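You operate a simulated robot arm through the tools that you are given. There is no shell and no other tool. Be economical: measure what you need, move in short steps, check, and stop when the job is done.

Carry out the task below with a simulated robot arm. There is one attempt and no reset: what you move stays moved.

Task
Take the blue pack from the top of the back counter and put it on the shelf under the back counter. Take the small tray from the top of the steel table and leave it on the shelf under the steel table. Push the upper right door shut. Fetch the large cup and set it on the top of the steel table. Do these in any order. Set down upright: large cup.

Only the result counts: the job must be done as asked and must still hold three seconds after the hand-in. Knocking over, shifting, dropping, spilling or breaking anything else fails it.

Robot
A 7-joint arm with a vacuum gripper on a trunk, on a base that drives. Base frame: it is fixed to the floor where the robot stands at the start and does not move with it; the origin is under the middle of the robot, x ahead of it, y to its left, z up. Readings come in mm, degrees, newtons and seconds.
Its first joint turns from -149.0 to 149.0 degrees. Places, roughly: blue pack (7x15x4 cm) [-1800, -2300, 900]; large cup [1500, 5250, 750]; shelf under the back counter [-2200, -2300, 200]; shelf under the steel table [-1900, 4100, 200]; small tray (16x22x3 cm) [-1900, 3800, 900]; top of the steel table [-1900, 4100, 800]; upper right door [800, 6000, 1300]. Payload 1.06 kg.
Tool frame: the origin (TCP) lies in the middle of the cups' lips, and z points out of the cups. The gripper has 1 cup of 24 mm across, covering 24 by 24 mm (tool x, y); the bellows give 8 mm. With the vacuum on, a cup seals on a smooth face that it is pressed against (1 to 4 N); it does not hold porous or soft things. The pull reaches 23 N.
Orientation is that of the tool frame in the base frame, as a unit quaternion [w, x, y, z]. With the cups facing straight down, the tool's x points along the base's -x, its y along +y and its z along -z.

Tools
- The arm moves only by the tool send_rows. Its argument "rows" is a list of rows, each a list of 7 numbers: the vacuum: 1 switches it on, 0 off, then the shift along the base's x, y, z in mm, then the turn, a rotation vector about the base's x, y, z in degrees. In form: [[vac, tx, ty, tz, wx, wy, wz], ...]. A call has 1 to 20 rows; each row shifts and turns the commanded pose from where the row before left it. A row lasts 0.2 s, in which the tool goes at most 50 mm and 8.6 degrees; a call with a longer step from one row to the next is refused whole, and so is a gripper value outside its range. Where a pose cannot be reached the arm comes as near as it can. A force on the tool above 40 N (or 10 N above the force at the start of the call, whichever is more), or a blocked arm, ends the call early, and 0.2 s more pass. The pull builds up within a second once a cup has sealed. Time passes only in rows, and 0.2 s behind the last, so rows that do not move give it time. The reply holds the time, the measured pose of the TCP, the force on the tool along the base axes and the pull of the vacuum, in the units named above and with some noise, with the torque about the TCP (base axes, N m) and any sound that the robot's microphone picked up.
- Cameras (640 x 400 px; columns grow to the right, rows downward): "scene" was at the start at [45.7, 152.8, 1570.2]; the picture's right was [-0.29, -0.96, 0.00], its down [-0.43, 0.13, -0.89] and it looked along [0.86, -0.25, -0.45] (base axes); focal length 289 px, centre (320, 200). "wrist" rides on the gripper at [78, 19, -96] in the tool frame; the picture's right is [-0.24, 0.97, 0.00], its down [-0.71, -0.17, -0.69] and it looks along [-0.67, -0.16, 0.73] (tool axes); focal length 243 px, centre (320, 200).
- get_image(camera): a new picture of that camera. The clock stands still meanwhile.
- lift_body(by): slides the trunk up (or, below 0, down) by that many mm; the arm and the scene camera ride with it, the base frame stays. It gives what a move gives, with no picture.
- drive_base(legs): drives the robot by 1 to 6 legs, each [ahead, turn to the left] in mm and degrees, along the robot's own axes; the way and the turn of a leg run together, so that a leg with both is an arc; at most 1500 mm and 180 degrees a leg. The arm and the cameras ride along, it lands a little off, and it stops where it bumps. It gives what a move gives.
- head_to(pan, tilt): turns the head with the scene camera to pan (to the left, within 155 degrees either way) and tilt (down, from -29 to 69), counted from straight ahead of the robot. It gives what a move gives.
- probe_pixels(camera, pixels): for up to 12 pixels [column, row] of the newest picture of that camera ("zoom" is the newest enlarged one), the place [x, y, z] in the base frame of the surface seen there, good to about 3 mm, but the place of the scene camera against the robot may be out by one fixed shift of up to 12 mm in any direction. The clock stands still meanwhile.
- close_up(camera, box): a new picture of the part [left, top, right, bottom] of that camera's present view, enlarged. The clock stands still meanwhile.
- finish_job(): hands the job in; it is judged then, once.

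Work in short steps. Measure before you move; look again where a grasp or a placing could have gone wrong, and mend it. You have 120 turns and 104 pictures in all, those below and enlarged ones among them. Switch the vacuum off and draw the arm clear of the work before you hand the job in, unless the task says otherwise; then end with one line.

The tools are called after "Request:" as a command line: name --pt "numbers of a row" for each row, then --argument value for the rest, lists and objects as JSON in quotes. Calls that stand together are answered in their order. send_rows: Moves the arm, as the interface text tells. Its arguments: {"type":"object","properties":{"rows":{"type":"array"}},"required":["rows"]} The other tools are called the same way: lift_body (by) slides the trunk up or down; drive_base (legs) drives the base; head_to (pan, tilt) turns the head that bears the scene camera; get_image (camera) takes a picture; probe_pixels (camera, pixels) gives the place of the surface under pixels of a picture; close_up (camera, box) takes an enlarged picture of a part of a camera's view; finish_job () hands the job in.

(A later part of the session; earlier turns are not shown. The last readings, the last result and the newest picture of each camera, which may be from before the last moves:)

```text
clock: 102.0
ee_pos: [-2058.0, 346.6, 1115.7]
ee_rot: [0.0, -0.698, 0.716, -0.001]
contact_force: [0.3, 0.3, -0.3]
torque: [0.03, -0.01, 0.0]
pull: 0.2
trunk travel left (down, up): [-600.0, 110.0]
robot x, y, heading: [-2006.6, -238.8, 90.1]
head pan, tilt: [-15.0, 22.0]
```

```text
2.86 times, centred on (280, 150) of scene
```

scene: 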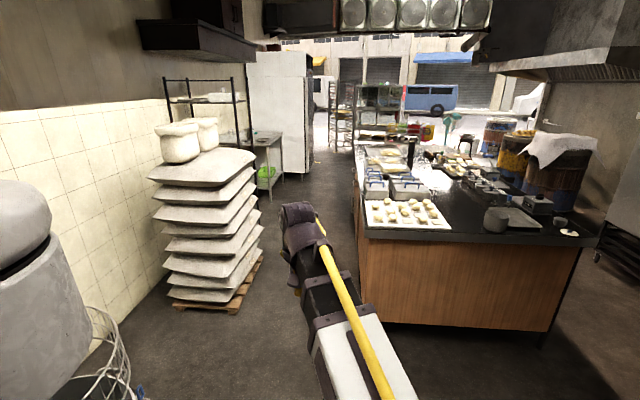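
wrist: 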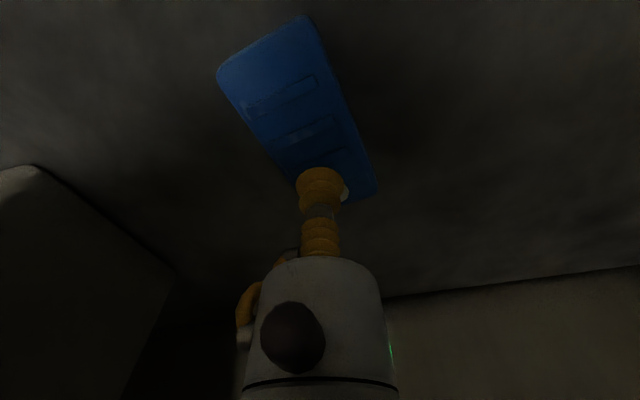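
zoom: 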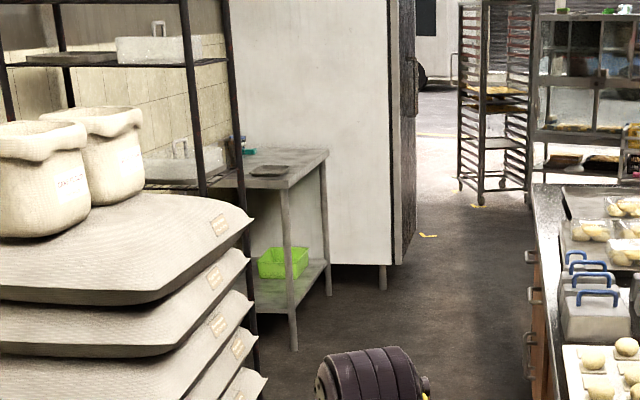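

The passage is ~890 mm wide along heading ~68°. I drive to its mouth first and check the exact gap.

Request:
drive_base --legs '[[0, 1.9], [1000, 0], [200, 0], [0, -22.5]]'

Request:
head_to --pan 0 --tilt 38

Request:
get_image --camera "scene"

```text
clock: 110.1
ee_pos: [-1906.2, 1551.5, 1115.6]
ee_rot: [0.0, -0.561, 0.828, 0.0]
contact_force: [-0.1, 0.2, 1.2]
torque: [0.0, 0.0, 0.0]
pull: 0.0
trunk travel left (down, up): [-600.0, 110.0]
robot x, y, heading: [-2055.6, 985.6, 70.0]
head pan, tilt: [-15.0, 22.0]
```

```text
clock: 110.9
ee_pos: [-1906.1, 1551.5, 1114.5]
ee_rot: [0.0, -0.562, 0.827, 0.0]
contact_force: [-0.9, -0.6, 0.0]
torque: [-0.01, 0.03, 0.01]
pull: 0.1
trunk travel left (down, up): [-600.0, 110.0]
robot x, y, heading: [-2054.6, 982.2, 69.7]
head pan, tilt: [0.0, 38.0]
```

```text
70 pictures are left
```

scene: 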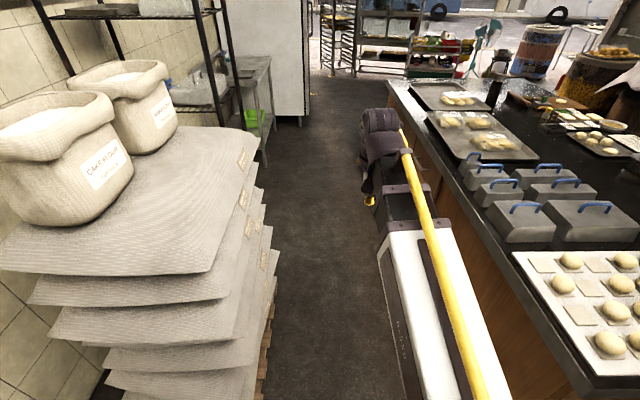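

Request:
probe_pixels --camera "scene" --pixels '[[580, 370], [470, 210], [395, 90], [256, 140], [262, 190], [245, 260], [270, 330], [243, 125], [268, 120], [275, 130], [300, 110], [262, 60]]'

```text
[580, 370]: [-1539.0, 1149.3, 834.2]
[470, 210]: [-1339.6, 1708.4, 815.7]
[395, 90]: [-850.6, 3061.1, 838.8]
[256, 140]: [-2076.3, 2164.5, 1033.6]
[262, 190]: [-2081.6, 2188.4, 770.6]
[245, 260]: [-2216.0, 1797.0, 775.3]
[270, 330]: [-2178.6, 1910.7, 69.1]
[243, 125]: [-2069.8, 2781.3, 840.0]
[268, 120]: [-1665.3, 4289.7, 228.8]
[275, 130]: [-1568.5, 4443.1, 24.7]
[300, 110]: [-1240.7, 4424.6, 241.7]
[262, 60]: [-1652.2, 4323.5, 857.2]
```

I'm centred (429 from the island, gap ≈850) with a matching heading of 70°. I drive through 1500 mm.

Request:
drive_base --legs '[[750, 0.3], [750, 0]]'

Request:
head_to --pan 35 --tilt 30

Request:
get_image --camera "scene"

```text
clock: 118.6
ee_pos: [-1404.0, 2960.4, 1115.4]
ee_rot: [0.0, -0.565, 0.825, 0.0]
contact_force: [1.0, 0.5, -0.1]
torque: [-0.01, -0.01, -0.01]
pull: 0.0
trunk travel left (down, up): [-600.0, 110.0]
robot x, y, heading: [-1551.4, 2393.6, 70.4]
head pan, tilt: [0.0, 38.0]
```

```text
clock: 119.6
ee_pos: [-1403.3, 2961.1, 1115.3]
ee_rot: [0.0, -0.564, 0.825, 0.0]
contact_force: [0.6, -0.4, 0.0]
torque: [0.02, 0.02, 0.0]
pull: 0.1
trunk travel left (down, up): [-600.0, 110.0]
robot x, y, heading: [-1546.0, 2393.4, 70.7]
head pan, tilt: [35.0, 30.0]
```

```text
69 pictures are left
```

scene: 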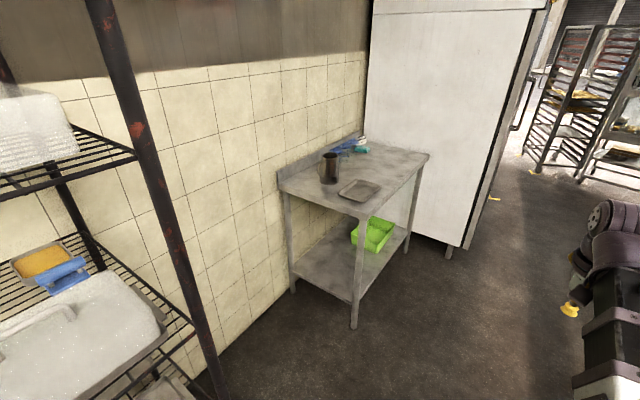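

The table with the tray at (360,190), a jug, and a green bin on the shelf. I probe corners and details.

Request:
probe_pixels --camera "scene" --pixels '[[283, 187], [364, 212], [426, 157], [340, 193], [365, 200], [352, 182], [378, 187], [360, 191], [330, 155], [350, 290], [400, 240], [345, 260]]'

Request:
close_up --camera "scene" --box '[260, 125, 440, 335]'

```text
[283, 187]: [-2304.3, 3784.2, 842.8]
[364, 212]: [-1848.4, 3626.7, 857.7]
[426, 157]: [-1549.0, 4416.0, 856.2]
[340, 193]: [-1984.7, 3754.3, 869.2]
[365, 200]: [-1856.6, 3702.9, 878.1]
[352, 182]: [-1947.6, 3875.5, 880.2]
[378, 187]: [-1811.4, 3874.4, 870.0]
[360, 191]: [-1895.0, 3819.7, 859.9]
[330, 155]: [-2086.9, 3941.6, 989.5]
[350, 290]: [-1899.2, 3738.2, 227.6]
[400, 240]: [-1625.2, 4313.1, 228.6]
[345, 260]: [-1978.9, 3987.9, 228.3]
```

```text
1.90 times, centred on (350, 230) of scene
```

zoom: 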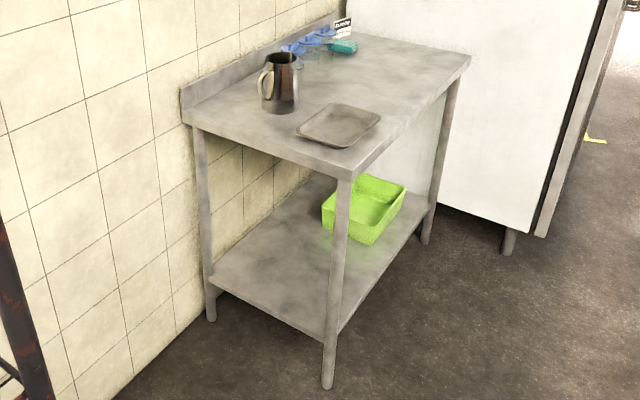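

Table front edge runs at ~69.3°, tray centre (-1895,3820). I drive to (-1193,3554) and face it (159°).

Request:
drive_base --legs '[[0, 2.3], [1214, 0], [0, 86.3]]'

Request:
head_to --pan 0 --tilt 45

Request:
get_image --camera "scene"

Request:
get_image --camera "wrist"

```text
clock: 129.8
ee_pos: [-1752.0, 3704.3, 1115.4]
ee_rot: [0.0, 0.981, -0.195, 0.001]
contact_force: [-0.3, 0.3, 0.6]
torque: [0.03, 0.01, -0.03]
pull: 0.0
trunk travel left (down, up): [-600.0, 110.0]
robot x, y, heading: [-1186.4, 3545.4, 159.3]
head pan, tilt: [35.0, 30.0]
```

```text
clock: 130.8
ee_pos: [-1751.7, 3705.2, 1114.4]
ee_rot: [0.0, 0.98, -0.197, 0.0]
contact_force: [0.1, -0.3, -0.9]
torque: [0.03, 0.01, 0.03]
pull: 0.1
trunk travel left (down, up): [-600.0, 110.0]
robot x, y, heading: [-1189.6, 3545.9, 159.1]
head pan, tilt: [0.0, 45.0]
```

```text
67 pictures are left
```

scene: 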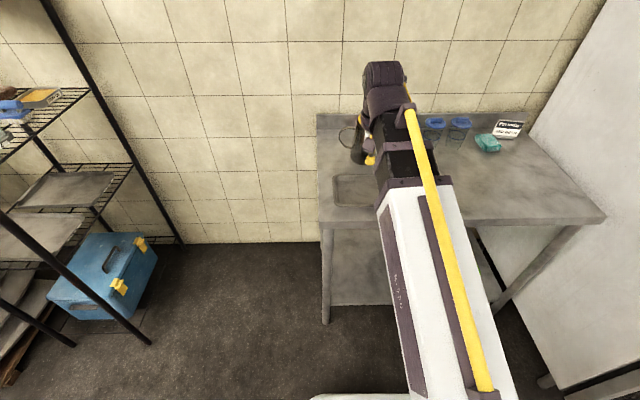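

```text
66 pictures are left
```

wrist: 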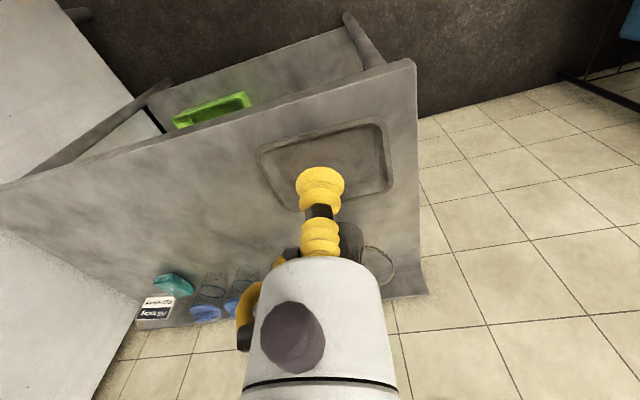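

I probe the tray with the wrist camera.

Request:
probe_pixels --camera "wrist" --pixels '[[258, 155], [380, 120], [390, 185], [290, 160], [350, 140], [365, 180], [330, 160], [400, 100], [220, 200], [350, 245], [345, 228]]'

Request:
close_up --camera "wrist" --box '[160, 50, 420, 250]'

```text
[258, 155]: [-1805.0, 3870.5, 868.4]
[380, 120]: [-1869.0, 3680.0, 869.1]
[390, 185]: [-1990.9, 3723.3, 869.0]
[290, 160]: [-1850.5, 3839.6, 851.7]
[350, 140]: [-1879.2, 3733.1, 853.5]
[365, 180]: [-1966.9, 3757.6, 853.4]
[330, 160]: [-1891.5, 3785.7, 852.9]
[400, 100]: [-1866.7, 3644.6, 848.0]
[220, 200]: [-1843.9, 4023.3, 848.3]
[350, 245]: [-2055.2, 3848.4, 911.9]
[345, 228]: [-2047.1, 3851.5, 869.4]
```

```text
2.00 times, centred on (290, 150) of wrist
```

zoom: 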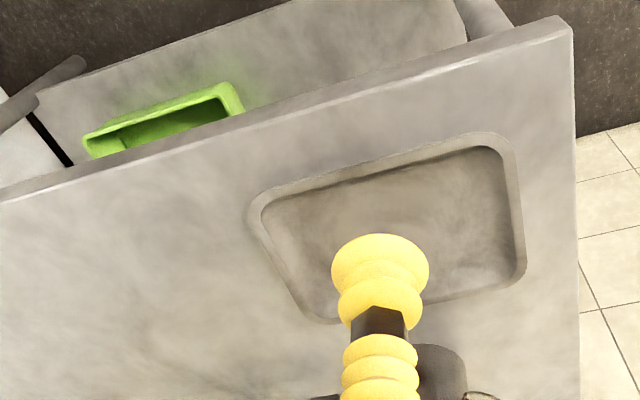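

Tray centre (-1898,3797), inner face z≈852.5. I move over it and descend to z≈875.

Request:
send_rows --pt "0 -36.5 23 0 0 0 0" --pt "0 -36.5 23 0 0 0 0" --pt "0 -36.5 23 0 0 0 0" --pt "0 -36.5 23 0 0 0 0" --pt "0 0 0 -48 0 0 0" --pt "0 0 0 -48 0 0 0" --pt "0 0 0 -48 0 0 0" --pt "0 0 0 -48 0 0 0" --pt "0 0 0 -45 0 0 0" --pt "0 0 0 0 0 0 0"

Request:
get_image --camera "wrist"

```text
clock: 133.0
ee_pos: [-1897.7, 3797.7, 880.8]
ee_rot: [0.0, 0.981, -0.196, 0.0]
contact_force: [-0.1, 0.6, 0.4]
torque: [0.02, 0.0, -0.02]
pull: 0.1
trunk travel left (down, up): [-600.0, 110.0]
robot x, y, heading: [-1189.4, 3547.6, 159.2]
head pan, tilt: [0.0, 45.0]
```

```text
64 pictures are left
```

wrist: 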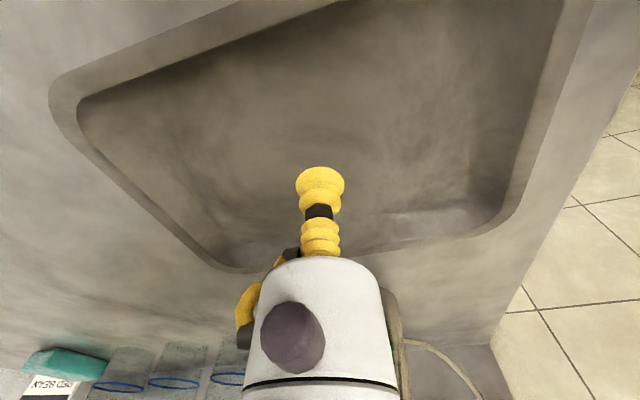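

The cup is over the tray's middle. I press down with the vacuum on.

Request:
send_rows --pt "1 0 0 -20 0 0 0" --pt "1 0 0 -7 0 0 0" --pt "1 0 0 -3 0 0 0" --pt "1 0 0 -2 0 0 0" --pt "1 0 0 0 0 0 0" --pt "1 0 0 0 0 0 0" --pt "1 0 0 0 0 0 0"

```text
clock: 134.6
ee_pos: [-1897.7, 3797.7, 846.3]
ee_rot: [0.0, 0.981, -0.196, -0.001]
contact_force: [-5.5, -0.8, 12.9]
torque: [0.0, -0.04, 0.02]
pull: 22.9
trunk travel left (down, up): [-600.0, 110.0]
robot x, y, heading: [-1185.2, 3545.3, 159.0]
head pan, tilt: [0.0, 45.0]
```

Sealed. I lift 110 mm, then retract 175 mm.

Request:
send_rows --pt "1 0 0 10 0 0 0" --pt "1 0 0 25 0 0 0" --pt "1 0 0 25 0 0 0" --pt "1 0 0 25 0 0 0" --pt "1 0 0 25 0 0 0" --pt "1 27 -10.3 0 0 0 0" --pt "1 27 -10.3 0 0 0 0" --pt "1 27 -10.3 0 0 0 0" --pt "1 27 -10.3 0 0 0 0" --pt "1 27 -10.3 0 0 0 0" --pt "1 27 -10.3 0 0 0 0" --pt "1 0 0 0 0 0 0"

Request:
get_image --camera "wrist"

Request:
head_to --pan 155 --tilt 45

Request:
get_image --camera "scene"

```text
clock: 137.2
ee_pos: [-1735.7, 3736.6, 956.5]
ee_rot: [0.0, 0.981, -0.196, 0.0]
contact_force: [0.2, -0.4, -1.5]
torque: [0.01, -0.01, 0.0]
pull: 23.2
trunk travel left (down, up): [-600.0, 110.0]
robot x, y, heading: [-1188.5, 3548.2, 159.2]
head pan, tilt: [0.0, 45.0]
```

```text
63 pictures are left
```

wrist: 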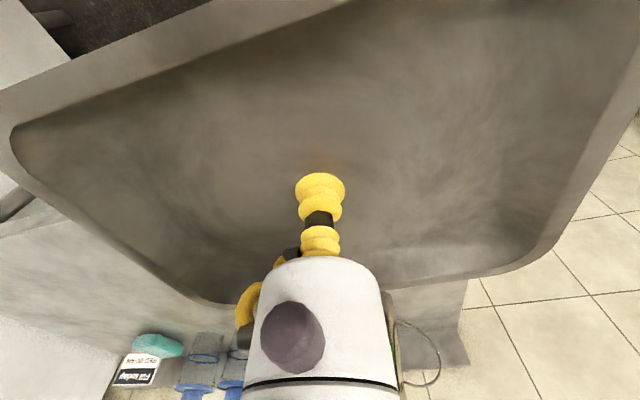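

```text
clock: 139.6
ee_pos: [-1735.5, 3735.6, 956.9]
ee_rot: [0.0, 0.98, -0.197, 0.0]
contact_force: [-0.5, 1.1, -1.5]
torque: [0.02, 0.07, 0.0]
pull: 22.9
trunk travel left (down, up): [-600.0, 110.0]
robot x, y, heading: [-1185.1, 3547.0, 158.7]
head pan, tilt: [154.7, 45.0]
```

```text
62 pictures are left
```

scene: 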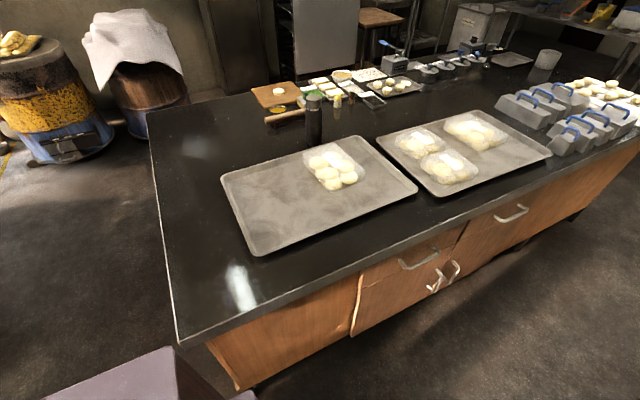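

Tray held level. I probe the island behind for back-off room.

Request:
probe_pixels --camera "scene" --pixels '[[180, 342], [400, 235], [350, 260], [232, 385], [358, 325], [523, 208]]'

```text
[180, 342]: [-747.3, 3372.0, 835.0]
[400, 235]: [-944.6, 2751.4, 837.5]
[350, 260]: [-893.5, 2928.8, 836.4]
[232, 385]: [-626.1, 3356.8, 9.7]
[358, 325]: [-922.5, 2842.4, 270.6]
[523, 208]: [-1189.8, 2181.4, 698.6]
```

Island corner is 474 mm behind; I can back ~55 mm. I retract 30 mm, back 55 mm, and lower the trunk.

Request:
send_rows --pt "1 14 -5.3 0 0 0 0" --pt "1 14 -5.3 0 0 0 0" --pt "1 0 0 0 0 0 0"

Request:
drive_base --legs '[[-55, 0]]'

Request:
head_to --pan 0 --tilt 45

Request:
get_image --camera "scene"

Request:
get_image --camera "wrist"

```text
clock: 140.4
ee_pos: [-1708.1, 3724.4, 956.6]
ee_rot: [0.0, 0.981, -0.196, 0.0]
contact_force: [-0.4, 0.7, -1.7]
torque: [-0.01, -0.02, -0.01]
pull: 22.8
trunk travel left (down, up): [-600.0, 110.0]
robot x, y, heading: [-1186.9, 3544.9, 159.0]
head pan, tilt: [154.7, 45.0]
```

```text
clock: 141.4
ee_pos: [-1655.4, 3705.6, 955.7]
ee_rot: [0.0, 0.981, -0.196, 0.0]
contact_force: [-0.2, -0.2, -1.2]
torque: [0.01, 0.03, 0.02]
pull: 23.2
trunk travel left (down, up): [-600.0, 110.0]
robot x, y, heading: [-1136.5, 3527.3, 159.2]
head pan, tilt: [154.7, 45.0]
```

```text
clock: 143.8
ee_pos: [-1656.9, 3703.6, 956.6]
ee_rot: [-0.001, 0.981, -0.196, 0.0]
contact_force: [0.2, -0.6, -1.8]
torque: [0.02, -0.01, -0.01]
pull: 23.0
trunk travel left (down, up): [-600.0, 110.0]
robot x, y, heading: [-1135.5, 3528.6, 159.2]
head pan, tilt: [0.0, 45.0]
```

```text
61 pictures are left
```

scene: 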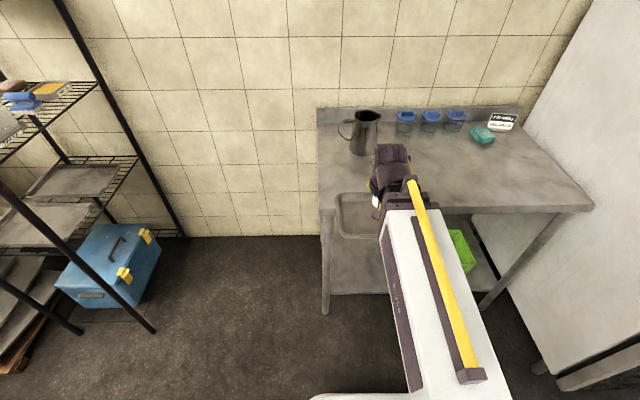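

```text
60 pictures are left
```

wrist: 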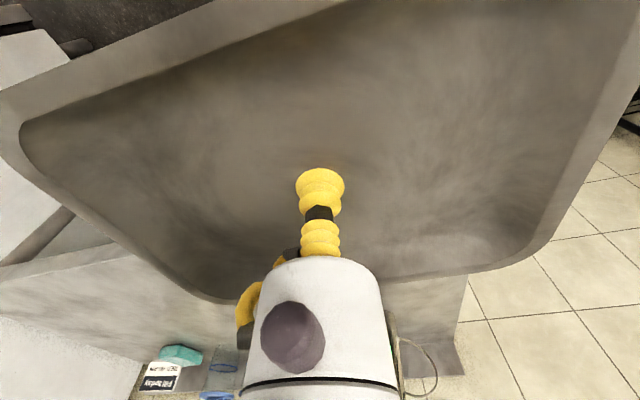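

Tray's back edge is ~70 mm clear of the table. I lower the trunk in two steps and look at the shelf.

Request:
lift_body --by -300

Request:
lift_body --by -260

Request:
get_image --camera "scene"

Request:
get_image --camera "wrist"

```text
clock: 146.8
ee_pos: [-1655.6, 3705.5, 656.9]
ee_rot: [0.0, 0.981, -0.196, 0.0]
contact_force: [0.3, -0.6, -2.0]
torque: [-0.02, 0.02, -0.01]
pull: 22.6
trunk travel left (down, up): [-300.0, 410.0]
robot x, y, heading: [-1133.2, 3525.2, 159.0]
head pan, tilt: [0.0, 45.0]
```

```text
clock: 149.4
ee_pos: [-1657.0, 3703.9, 397.2]
ee_rot: [0.001, 0.981, -0.196, 0.001]
contact_force: [-0.7, -0.3, 0.2]
torque: [-0.01, -0.05, 0.01]
pull: 22.7
trunk travel left (down, up): [-40.0, 670.0]
robot x, y, heading: [-1135.4, 3527.1, 159.4]
head pan, tilt: [0.0, 45.0]
```

```text
59 pictures are left
```

scene: 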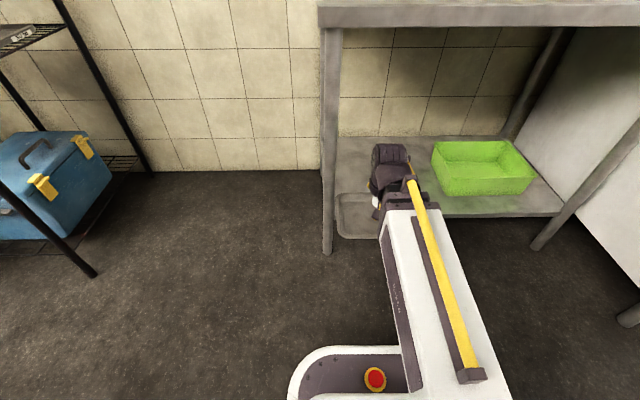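

```text
58 pictures are left
```

wrist: 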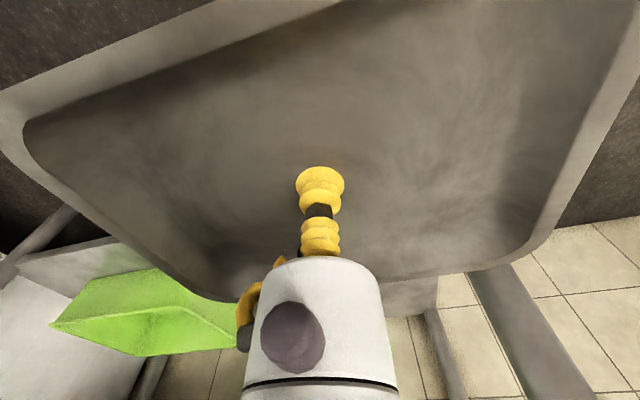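

Now I measure the leg, bin and shelf edges.

Request:
probe_pixels --camera "scene" --pixels '[[338, 200], [325, 150], [432, 165], [448, 192], [445, 145], [535, 175], [355, 160], [372, 180], [340, 150], [525, 215], [555, 200], [345, 235]]'

Request:
close_up --camera "scene" --box '[310, 120, 580, 260]'

```text
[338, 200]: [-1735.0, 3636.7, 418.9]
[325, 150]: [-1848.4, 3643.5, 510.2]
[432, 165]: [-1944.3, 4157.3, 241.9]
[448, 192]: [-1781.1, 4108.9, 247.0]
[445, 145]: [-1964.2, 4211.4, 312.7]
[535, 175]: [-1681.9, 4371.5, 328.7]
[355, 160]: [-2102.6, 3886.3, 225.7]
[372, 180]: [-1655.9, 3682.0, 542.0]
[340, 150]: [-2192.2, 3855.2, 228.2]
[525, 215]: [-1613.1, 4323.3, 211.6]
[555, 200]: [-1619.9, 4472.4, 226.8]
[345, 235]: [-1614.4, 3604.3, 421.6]
```

```text
2.37 times, centred on (445, 190) of scene
```

zoom: 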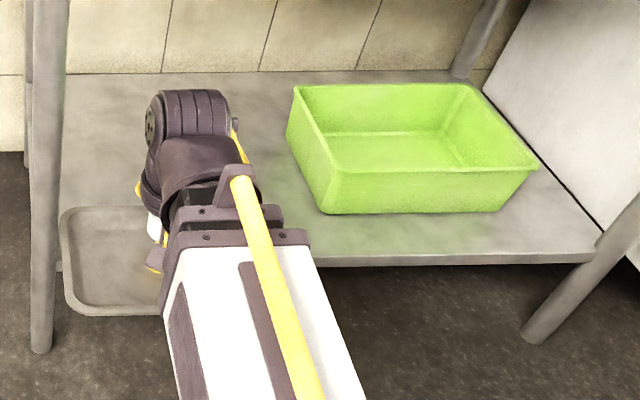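

Free shelf stretch runs f≈45…450; I aim at f≈245, m≈185. First lower to z≈320 and shift right 105 mm, then go in.

Request:
send_rows --pt "1 0 0 -25 0 0 0" --pt "1 0 0 -25 0 0 0" --pt "1 0 0 -25 0 0 0" --pt "1 9.3 24.5 0 0 0 0" --pt "1 9.3 24.5 0 0 0 0" --pt "1 9.3 24.5 0 0 0 0" --pt "1 9.3 24.5 0 0 0 0" --pt "1 0 0 0 0 0 0"

Request:
send_rows --pt "1 -31.5 11.9 0 0 0 0" --pt "1 -31.5 11.9 0 0 0 0" --pt "1 -31.5 11.9 0 0 0 0" --pt "1 -31.5 11.9 0 0 0 0" --pt "1 -31.5 11.9 0 0 0 0" --pt "1 -31.5 11.9 0 0 0 0" --pt "1 0 0 0 0 0 0"

Request:
get_image --camera "scene"

Request:
get_image --camera "wrist"

```text
clock: 151.2
ee_pos: [-1618.7, 3803.8, 320.5]
ee_rot: [0.0, 0.981, -0.196, 0.0]
contact_force: [0.5, -1.1, -1.6]
torque: [-0.01, -0.01, -0.01]
pull: 23.2
trunk travel left (down, up): [-40.0, 670.0]
robot x, y, heading: [-1139.9, 3527.2, 159.3]
head pan, tilt: [0.0, 45.0]
```

```text
clock: 152.8
ee_pos: [-1808.7, 3876.9, 320.8]
ee_rot: [0.0, 0.981, -0.196, 0.0]
contact_force: [0.1, 0.0, -1.4]
torque: [0.04, 0.01, -0.01]
pull: 23.1
trunk travel left (down, up): [-40.0, 670.0]
robot x, y, heading: [-1136.0, 3521.6, 158.7]
head pan, tilt: [0.0, 45.0]
```

```text
56 pictures are left
```

scene: 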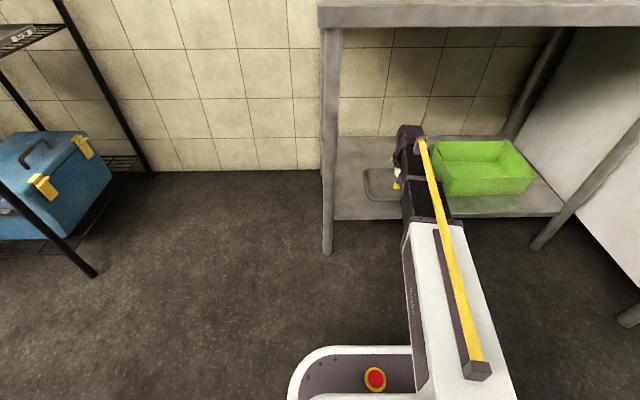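

```text
55 pictures are left
```

wrist: 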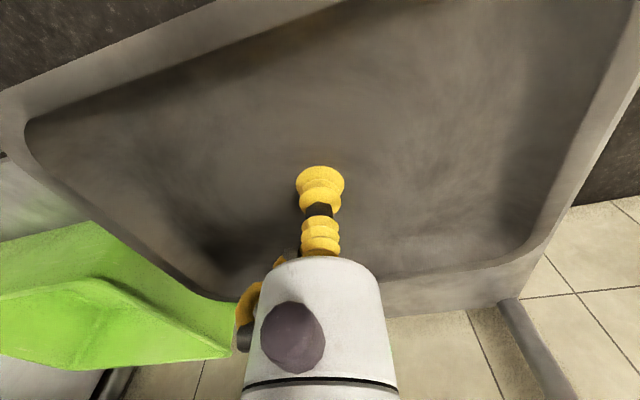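

I check the bin's rim with the wrist camera against the tray's right edge.

Request:
probe_pixels --camera "wrist" --pixels '[[228, 340], [90, 225], [230, 310], [30, 140], [220, 295], [120, 290], [440, 285], [440, 310]]'

```text
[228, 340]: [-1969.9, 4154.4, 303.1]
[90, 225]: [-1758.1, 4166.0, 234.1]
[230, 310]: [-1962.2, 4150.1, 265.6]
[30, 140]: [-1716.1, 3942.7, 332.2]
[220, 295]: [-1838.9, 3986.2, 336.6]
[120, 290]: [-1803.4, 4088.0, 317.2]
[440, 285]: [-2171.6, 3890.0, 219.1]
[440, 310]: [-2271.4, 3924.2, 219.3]
```

Gap to bin ~100 mm, shelf z≈219. I advance 135 mm more and lower to near contact.

Request:
send_rows --pt "1 -31.5 11.9 0 0 0 0" --pt "1 -31.5 11.9 0 0 0 0" --pt "1 -31.5 11.9 0 0 0 0" --pt "1 -31.5 11.9 0 0 0 0" --pt "1 0 0 0 0 0 0" --pt "1 0 0 -25 0 0 0" --pt "1 0 0 -25 0 0 0" --pt "1 0 0 -25 0 0 0" --pt "1 0 0 -13 0 0 0" --pt "1 0 0 0 0 0 0"

Request:
send_rows --pt "1 0 0 -5 0 0 0" --pt "1 0 0 -4 0 0 0" --pt "1 0 0 -2 0 0 0" --pt "1 0 0 -2 0 0 0" --pt "1 0 0 0 0 0 0"

```text
clock: 155.0
ee_pos: [-1933.5, 3922.5, 233.5]
ee_rot: [0.0, 0.981, -0.196, 0.0]
contact_force: [0.4, 0.3, -1.5]
torque: [-0.01, -0.01, -0.04]
pull: 23.0
trunk travel left (down, up): [-40.0, 670.0]
robot x, y, heading: [-1137.6, 3526.3, 159.1]
head pan, tilt: [0.0, 45.0]
```

```text
clock: 156.2
ee_pos: [-1934.0, 3921.8, 223.4]
ee_rot: [0.0, 0.98, -0.197, -0.001]
contact_force: [5.1, -2.5, 16.3]
torque: [0.01, 0.01, 0.03]
pull: 23.1
trunk travel left (down, up): [-40.0, 670.0]
robot x, y, heading: [-1134.4, 3525.7, 159.4]
head pan, tilt: [0.0, 45.0]
```

In contact. I release, lift, and check.

Request:
send_rows --pt "0 0 0 2 0 0 0" --pt "0 0 0 0 0 0 0" --pt "0 0 0 0 0 0 0" --pt "0 0 0 0 0 0 0" --pt "0 0 0 4 0 0 0" --pt "0 0 0 10 0 0 0" --pt "0 0 0 35 0 0 0" --pt "0 0 0 45 0 0 0"

Request:
get_image --camera "wrist"

```text
clock: 158.0
ee_pos: [-1932.7, 3925.5, 317.5]
ee_rot: [0.0, 0.98, -0.197, 0.0]
contact_force: [0.3, 0.0, -0.9]
torque: [-0.01, 0.02, -0.02]
pull: 0.1
trunk travel left (down, up): [-40.0, 670.0]
robot x, y, heading: [-1136.2, 3524.9, 159.1]
head pan, tilt: [0.0, 45.0]
```

```text
54 pictures are left
```

wrist: 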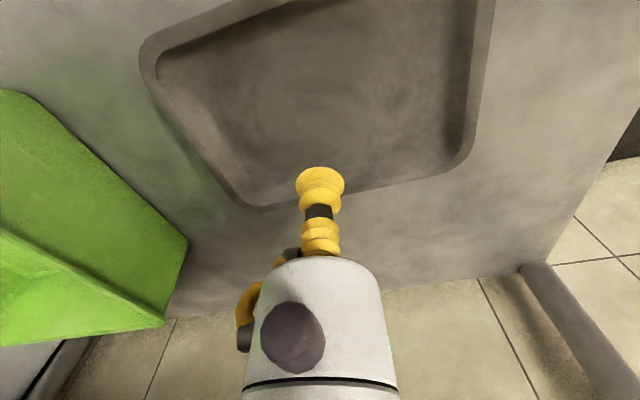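

The tray rests on the shelf. I retract straight out, then raise the trunk and look towards the street.

Request:
send_rows --pt "0 37 -14 0 0 0 0" --pt "0 37 -14 0 0 0 0" --pt "0 37 -14 0 0 0 0" --pt "0 37 -14 0 0 0 0" --pt "0 37 -14 0 0 0 0" --pt "0 37 -14 0 0 0 0" --pt "0 37 -14 0 0 0 0" --pt "0 37 -14 0 0 0 0" --pt "0 10 -4 0 0 0 0" --pt "0 0 0 0 0 0 0"

Request:
lift_body --by 380

Request:
lift_body --by 280

Request:
head_to --pan -110 --tilt 20

Request:
get_image --camera "scene"

```text
clock: 160.2
ee_pos: [-1626.0, 3806.3, 316.4]
ee_rot: [0.0, 0.981, -0.196, 0.0]
contact_force: [0.2, -0.1, -0.3]
torque: [-0.01, -0.03, -0.04]
pull: 0.1
trunk travel left (down, up): [-40.0, 670.0]
robot x, y, heading: [-1131.9, 3525.4, 158.8]
head pan, tilt: [0.0, 45.0]
```

```text
clock: 163.9
ee_pos: [-1626.8, 3807.5, 696.0]
ee_rot: [0.0, 0.981, -0.196, 0.0]
contact_force: [-0.6, -0.3, 0.2]
torque: [-0.01, 0.01, 0.0]
pull: 0.0
trunk travel left (down, up): [-420.0, 290.0]
robot x, y, heading: [-1136.7, 3527.9, 159.3]
head pan, tilt: [0.0, 45.0]
```

```text
clock: 166.7
ee_pos: [-1625.5, 3807.3, 977.3]
ee_rot: [0.0, 0.981, -0.195, 0.0]
contact_force: [-0.1, 0.2, -0.5]
torque: [-0.02, 0.02, 0.01]
pull: 0.0
trunk travel left (down, up): [-700.0, 10.0]
robot x, y, heading: [-1140.1, 3525.7, 159.4]
head pan, tilt: [0.0, 45.0]
```

```text
clock: 168.6
ee_pos: [-1628.0, 3805.7, 976.2]
ee_rot: [0.0, 0.981, -0.196, 0.0]
contact_force: [-1.1, 0.2, -0.1]
torque: [0.01, 0.03, 0.04]
pull: 0.1
trunk travel left (down, up): [-700.0, 10.0]
robot x, y, heading: [-1134.0, 3523.5, 159.1]
head pan, tilt: [-110.0, 20.0]
```

```text
53 pictures are left
```

scene: 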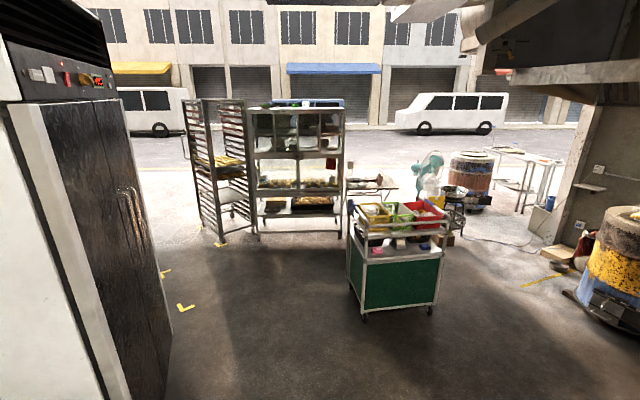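

The display cabinet is at (295,150) and the cart at (395,230). I zoom in on both.

Request:
close_up --camera "scene" --box '[230, 90, 390, 240]'

Request:
probe_pixels --camera "scene" --pixels '[[258, 220], [340, 220], [325, 130], [270, 130], [363, 310], [437, 305], [400, 245], [360, 230], [445, 240], [215, 240], [105, 380], [454, 200]]'

Request:
close_up --camera "scene" --box '[330, 140, 560, 320]'

```text
2.67 times, centred on (310, 165) of scene
```

zoom: 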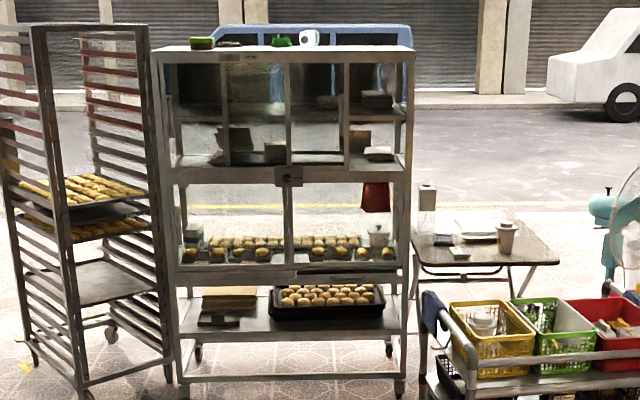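

```text
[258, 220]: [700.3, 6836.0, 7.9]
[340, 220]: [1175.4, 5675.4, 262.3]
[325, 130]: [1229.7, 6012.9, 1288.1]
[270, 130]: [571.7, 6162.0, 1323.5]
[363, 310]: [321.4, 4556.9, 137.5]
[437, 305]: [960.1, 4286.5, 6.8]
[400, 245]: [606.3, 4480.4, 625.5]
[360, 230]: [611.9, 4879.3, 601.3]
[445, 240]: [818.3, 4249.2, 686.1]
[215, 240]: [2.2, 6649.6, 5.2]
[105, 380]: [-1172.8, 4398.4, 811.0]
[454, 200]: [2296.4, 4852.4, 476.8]
```

```text
2.22 times, centred on (445, 230) of scene
```

zoom: 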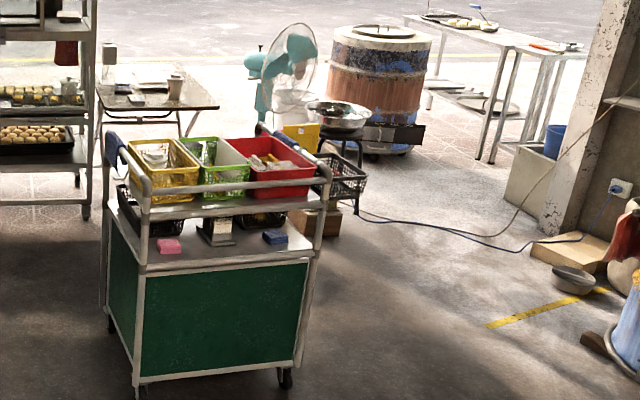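

I drive toward the open floor before the cabinet, (-250,4900), for a closer look.

Request:
drive_base --legs '[[0, -102], [1000, 0]]'

Request:
head_to --pan -5 --tilt 18

Request:
get_image --camera "scene"

```text
clock: 178.1
ee_pos: [-230.9, 4795.3, 977.0]
ee_rot: [-0.001, -0.469, 0.883, 0.0]
contact_force: [-0.2, 0.0, 0.2]
torque: [-0.03, 0.02, 0.03]
pull: 0.1
trunk travel left (down, up): [-700.0, 10.0]
robot x, y, heading: [-599.6, 4365.0, 57.8]
head pan, tilt: [-110.0, 20.0]
```

```text
clock: 179.9
ee_pos: [-232.0, 4795.4, 977.6]
ee_rot: [0.0, -0.47, 0.883, 0.0]
contact_force: [0.6, -0.2, 0.1]
torque: [0.0, -0.02, -0.01]
pull: 0.1
trunk travel left (down, up): [-700.0, 10.0]
robot x, y, heading: [-600.7, 4370.5, 57.6]
head pan, tilt: [-5.0, 18.0]
```

```text
50 pictures are left
```

scene: 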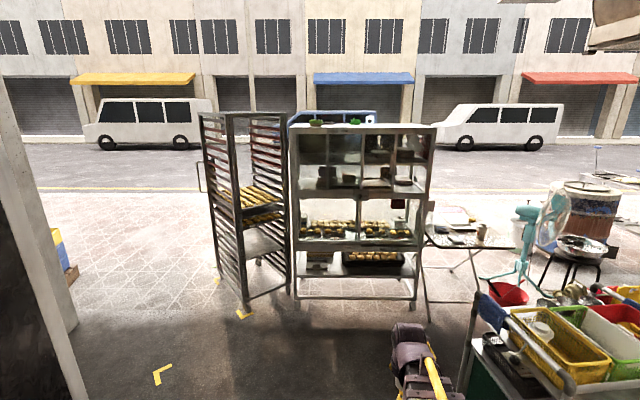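

Request:
close_up --camera "scene" --box '[275, 105, 445, 315]'

Request:
probe_pixels --camera "scene" --pixels '[[293, 290], [413, 300], [330, 185], [362, 187], [432, 130], [293, 130], [480, 235], [433, 255], [520, 250], [490, 310], [450, 390], [245, 300]]'

Request:
close_up --camera "scene" --box '[285, 115, 435, 200]'

```text
1.90 times, centred on (360, 210) of scene
```

zoom: 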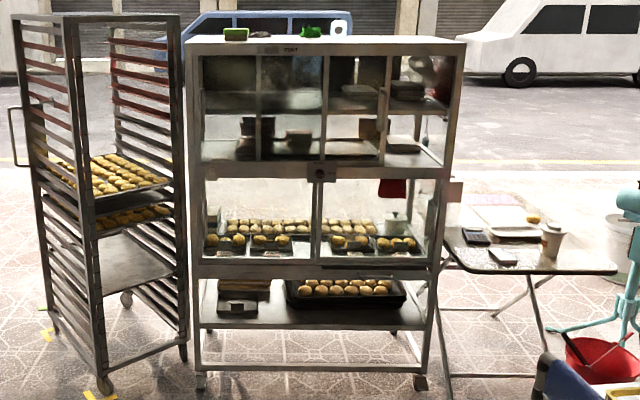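

```text
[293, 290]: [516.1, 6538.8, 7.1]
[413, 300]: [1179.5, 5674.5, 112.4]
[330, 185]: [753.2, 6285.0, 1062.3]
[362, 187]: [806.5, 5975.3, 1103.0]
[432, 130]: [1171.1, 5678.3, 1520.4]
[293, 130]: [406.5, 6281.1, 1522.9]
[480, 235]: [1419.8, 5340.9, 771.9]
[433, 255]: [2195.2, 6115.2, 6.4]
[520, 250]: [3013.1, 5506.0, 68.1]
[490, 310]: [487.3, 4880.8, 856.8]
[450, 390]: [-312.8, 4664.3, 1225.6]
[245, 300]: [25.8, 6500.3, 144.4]
```

```text
4.27 times, centred on (360, 158) of scene
```

zoom: 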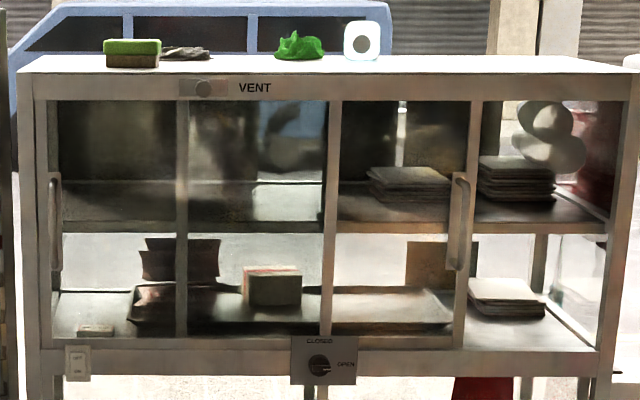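

The upper doors slide: the right door now spans zoom columns ~185–470 (handle at 460) and leaves an opening at 470–605. I probe the handle, the stiles and the frame.

Request:
probe_pixels --camera "zoom" --pixels '[[462, 180], [462, 220], [462, 262], [472, 140], [335, 220], [182, 220], [55, 220], [615, 150], [35, 200], [320, 365], [420, 90], [452, 300]]'

Request:
get_image --camera "wrist"

```text
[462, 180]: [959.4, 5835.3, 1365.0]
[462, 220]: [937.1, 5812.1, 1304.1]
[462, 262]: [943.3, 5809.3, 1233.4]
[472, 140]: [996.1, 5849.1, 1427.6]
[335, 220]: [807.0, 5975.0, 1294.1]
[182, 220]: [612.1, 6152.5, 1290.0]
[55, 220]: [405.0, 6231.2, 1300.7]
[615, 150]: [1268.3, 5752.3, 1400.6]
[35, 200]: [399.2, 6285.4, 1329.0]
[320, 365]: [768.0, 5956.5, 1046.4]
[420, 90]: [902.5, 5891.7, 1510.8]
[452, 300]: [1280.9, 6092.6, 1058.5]
```

```text
47 pictures are left
```

wrist: 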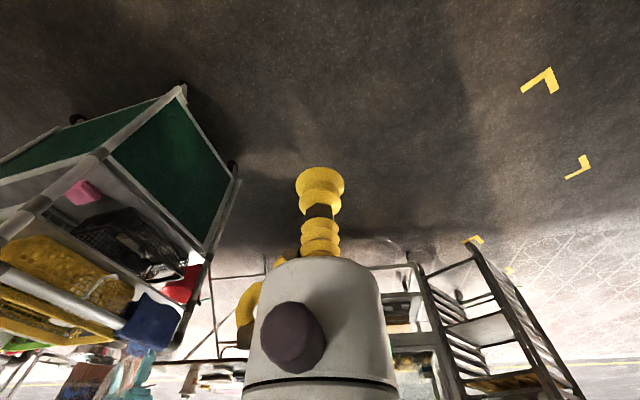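

The right door (back track, s≈240–735 in the cabinet's frame) must slide ~215 mm along (0.785,-0.619). I drive to about (250,5395), facing it at 51.7°.

Request:
drive_base --legs '[[0, -7.4], [1250, 0], [0, 1.5], [85, 0]]'

Request:
head_to --pan -20 --tilt 15

Request:
get_image --camera "scene"

```text
clock: 187.8
ee_pos: [647.7, 5790.1, 977.7]
ee_rot: [0.0, -0.429, 0.903, -0.001]
contact_force: [-0.4, -0.5, -0.1]
torque: [-0.02, 0.01, -0.01]
pull: 0.0
trunk travel left (down, up): [-700.0, 10.0]
robot x, y, heading: [242.9, 5399.3, 52.4]
head pan, tilt: [-5.0, 18.0]
```

```text
clock: 188.6
ee_pos: [648.0, 5790.3, 977.4]
ee_rot: [0.0, -0.429, 0.903, 0.0]
contact_force: [0.5, -0.2, -0.6]
torque: [0.01, -0.03, 0.01]
pull: 0.1
trunk travel left (down, up): [-700.0, 10.0]
robot x, y, heading: [233.7, 5399.5, 52.4]
head pan, tilt: [-20.0, 15.0]
```

```text
46 pictures are left
```

scene: 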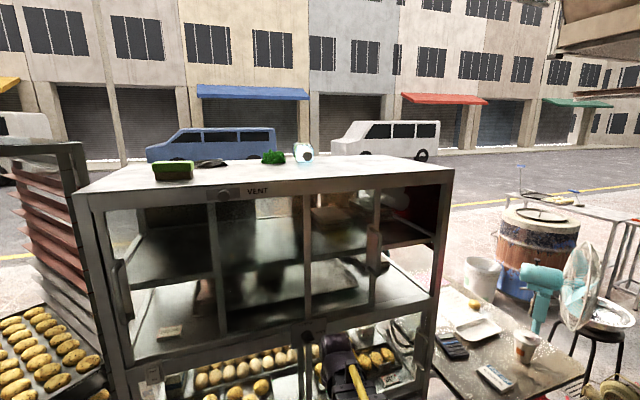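

I probe the handle at (374,250), the stiles and jamb again from close.

Request:
close_up --camera "scene" --box '[280, 170, 470, 320]'

Request:
probe_pixels --camera "scene" --pixels '[[374, 230], [374, 250], [374, 268], [378, 205], [374, 295], [307, 240], [215, 250], [435, 220], [425, 240], [95, 250], [450, 175], [310, 335]]'

```text
2.67 times, centred on (375, 245) of scene
```

zoom: 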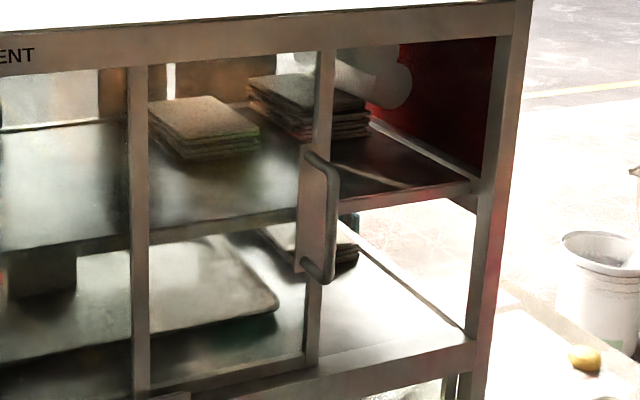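

```text
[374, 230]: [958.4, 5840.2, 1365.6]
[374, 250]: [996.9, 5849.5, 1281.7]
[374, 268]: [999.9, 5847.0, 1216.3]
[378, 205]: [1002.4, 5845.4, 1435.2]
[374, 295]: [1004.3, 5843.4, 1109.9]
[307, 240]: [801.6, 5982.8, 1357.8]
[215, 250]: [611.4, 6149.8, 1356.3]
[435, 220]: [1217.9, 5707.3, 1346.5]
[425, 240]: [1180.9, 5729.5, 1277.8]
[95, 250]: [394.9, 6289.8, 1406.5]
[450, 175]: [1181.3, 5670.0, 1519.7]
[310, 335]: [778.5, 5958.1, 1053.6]
```

I bring the tool to horizontal, facing the door, while raising it to the handle's height at a 135 mm standoff.

Request:
send_rows --pt "0 13.2 1.1 28.5 6.44 -5.08 0.9" --pt "0 13.2 1.1 28.5 6.44 -5.08 0" --pt "0 13.2 1.1 28.5 6.44 -5.08 0" --pt "0 13.2 1.1 28.5 6.44 -5.08 0" --pt "0 13.2 1.1 28.5 6.44 -5.08 0" --pt "0 13.2 1.1 28.5 6.44 -5.08 0" --pt "0 13.2 1.1 28.5 6.44 -5.08 0" --pt "0 13.2 1.1 28.5 6.44 -5.08 0" --pt "0 13.2 1.1 28.5 6.44 -5.08 0" --pt "0 13.2 1.1 28.5 6.44 -5.08 0" --pt "0 13.2 1.1 28.5 6.3 -5.0 0" --pt "0 0 0 0 0 0 0"

Request:
get_image --camera "scene"

Request:
get_image --camera "wrist"

```text
clock: 191.2
ee_pos: [826.8, 5829.2, 1294.7]
ee_rot: [0.637, -0.307, 0.636, 0.308]
contact_force: [0.7, 0.3, 0.0]
torque: [-0.01, 0.01, -0.01]
pull: 0.0
out of reach, approached as far as the arm can: row 2, 3, 4, 5, 6
trunk travel left (down, up): [-700.0, 10.0]
robot x, y, heading: [236.7, 5399.7, 52.6]
head pan, tilt: [-20.0, 15.0]
```

```text
44 pictures are left
```

scene: 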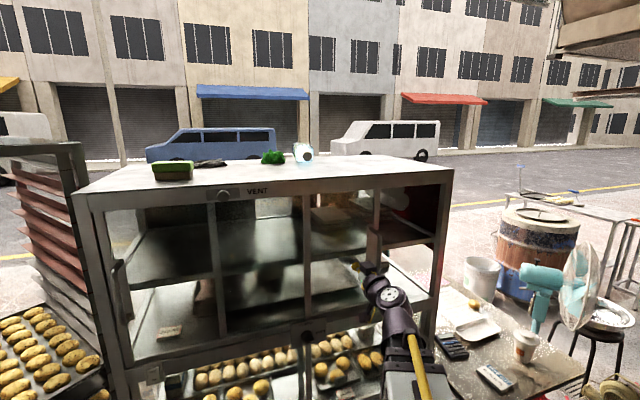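

```text
43 pictures are left
```

wrist: 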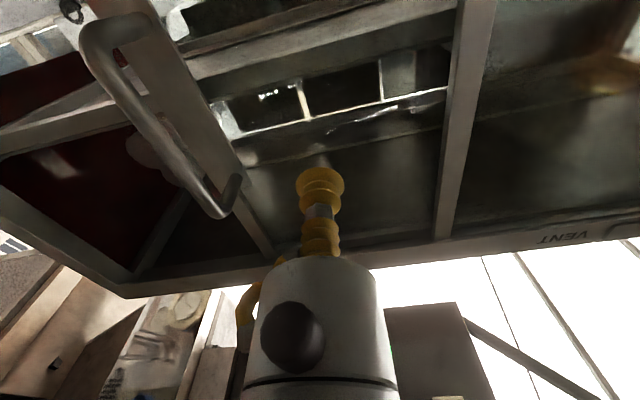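

The tool now faces the door with the handle left in the wrist view (150,110). I probe it precisely.

Request:
probe_pixels --camera "wrist" --pixels '[[95, 45], [130, 95], [165, 145], [200, 200], [228, 190], [180, 80], [260, 220], [455, 150], [350, 150], [400, 170], [300, 265], [115, 285]]'

```text
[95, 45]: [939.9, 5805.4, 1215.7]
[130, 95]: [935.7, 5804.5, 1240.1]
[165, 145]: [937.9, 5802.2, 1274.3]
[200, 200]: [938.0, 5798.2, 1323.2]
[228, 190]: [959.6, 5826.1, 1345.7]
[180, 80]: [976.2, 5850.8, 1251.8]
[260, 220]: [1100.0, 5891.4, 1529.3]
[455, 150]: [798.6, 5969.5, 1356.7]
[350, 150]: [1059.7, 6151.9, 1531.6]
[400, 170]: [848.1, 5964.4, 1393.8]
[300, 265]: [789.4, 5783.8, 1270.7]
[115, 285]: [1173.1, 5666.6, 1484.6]
```

Bar is at s≈715, d≈48, z 1215–1350. I shift to s≈683 at standoff, then go in to d≈0 left of the bar.

Request:
send_rows --pt "0 19.1 -15.1 -3 0 0 0" --pt "0 19.1 -15.1 -3 0 0 0" --pt "0 19.1 -15.1 -3 0 0 0" --pt "0 14.5 18.5 0 0 0 0" --pt "0 14.5 18.5 0 0 0 0" --pt "0 14.5 18.5 0 0 0 0" --pt "0 14.5 18.5 0 0 0 0" --pt "0 0 0 0 0 0 0"

Request:
get_image --camera "wrist"

```text
clock: 193.0
ee_pos: [941.9, 5857.5, 1285.5]
ee_rot: [0.637, -0.308, 0.636, 0.309]
contact_force: [0.6, -0.7, -1.0]
torque: [0.02, -0.02, 0.02]
pull: 0.1
trunk travel left (down, up): [-700.0, 10.0]
robot x, y, heading: [236.1, 5399.9, 52.7]
head pan, tilt: [-20.0, 15.0]
```

```text
42 pictures are left
```

wrist: 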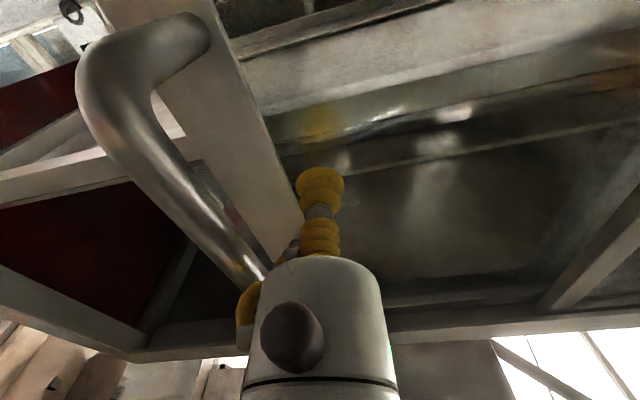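

The cup is beside the bar. I push right gently by 40 mm and watch the force.

Request:
send_rows --pt "0 6.3 -5 0 0 0 0" --pt "0 6.3 -5 0 0 0 0" --pt "0 6.3 -5 0 0 0 0" --pt "0 6.3 -5 0 0 0 0" --pt "0 6.3 -5 0 0 0 0"

Request:
get_image --camera "wrist"

```text
clock: 194.2
ee_pos: [974.2, 5831.0, 1286.1]
ee_rot: [0.636, -0.308, 0.636, 0.308]
contact_force: [-1.8, 1.1, 0.7]
torque: [-0.02, 0.07, -0.11]
pull: 0.1
trunk travel left (down, up): [-700.0, 10.0]
robot x, y, heading: [237.9, 5402.6, 52.3]
head pan, tilt: [-20.0, 15.0]
```

```text
41 pictures are left
```

wrist: 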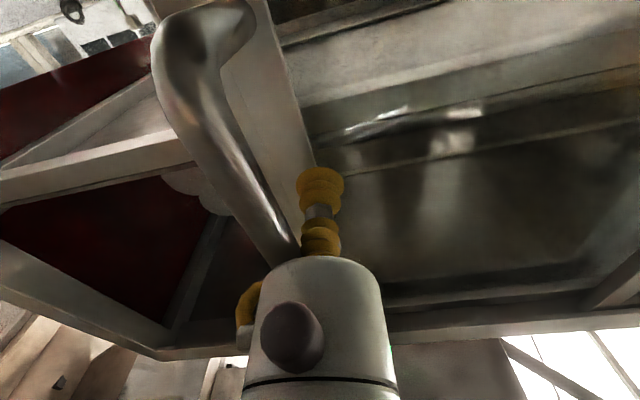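

Contact with ~2 N and the door is moving. I keep pushing 144 mm.

Request:
send_rows --pt "0 9.4 -7.4 0 0 0 0" --pt "0 9.4 -7.4 0 0 0 0" --pt "0 9.4 -7.4 0 0 0 0" --pt "0 9.4 -7.4 0 0 0 0" --pt "0 9.4 -7.4 0 0 0 0" --pt "0 9.4 -7.4 0 0 0 0" --pt "0 9.4 -7.4 0 0 0 0" --pt "0 9.4 -7.4 0 0 0 0" --pt "0 9.4 -7.4 0 0 0 0" --pt "0 9.4 -7.4 0 0 0 0" --pt "0 9.4 -7.4 0 0 0 0" --pt "0 9.4 -7.4 0 0 0 0"

Request:
get_image --camera "scene"

```text
clock: 196.8
ee_pos: [1086.3, 5742.5, 1284.6]
ee_rot: [0.637, -0.308, 0.635, 0.309]
contact_force: [-0.7, 1.6, -0.4]
torque: [0.0, -0.01, -0.06]
pull: 0.0
trunk travel left (down, up): [-700.0, 10.0]
robot x, y, heading: [239.8, 5402.7, 52.4]
head pan, tilt: [-20.0, 15.0]
```

```text
40 pictures are left
```

scene: 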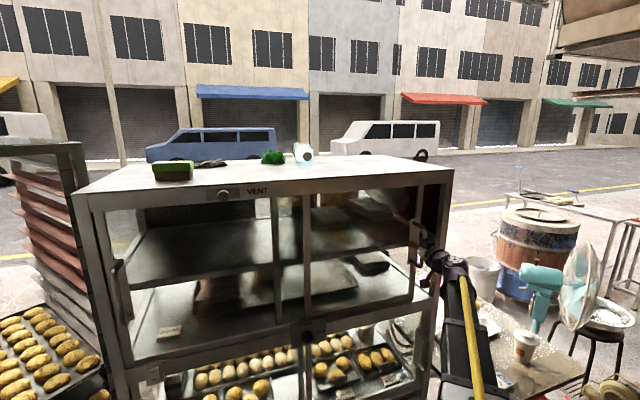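

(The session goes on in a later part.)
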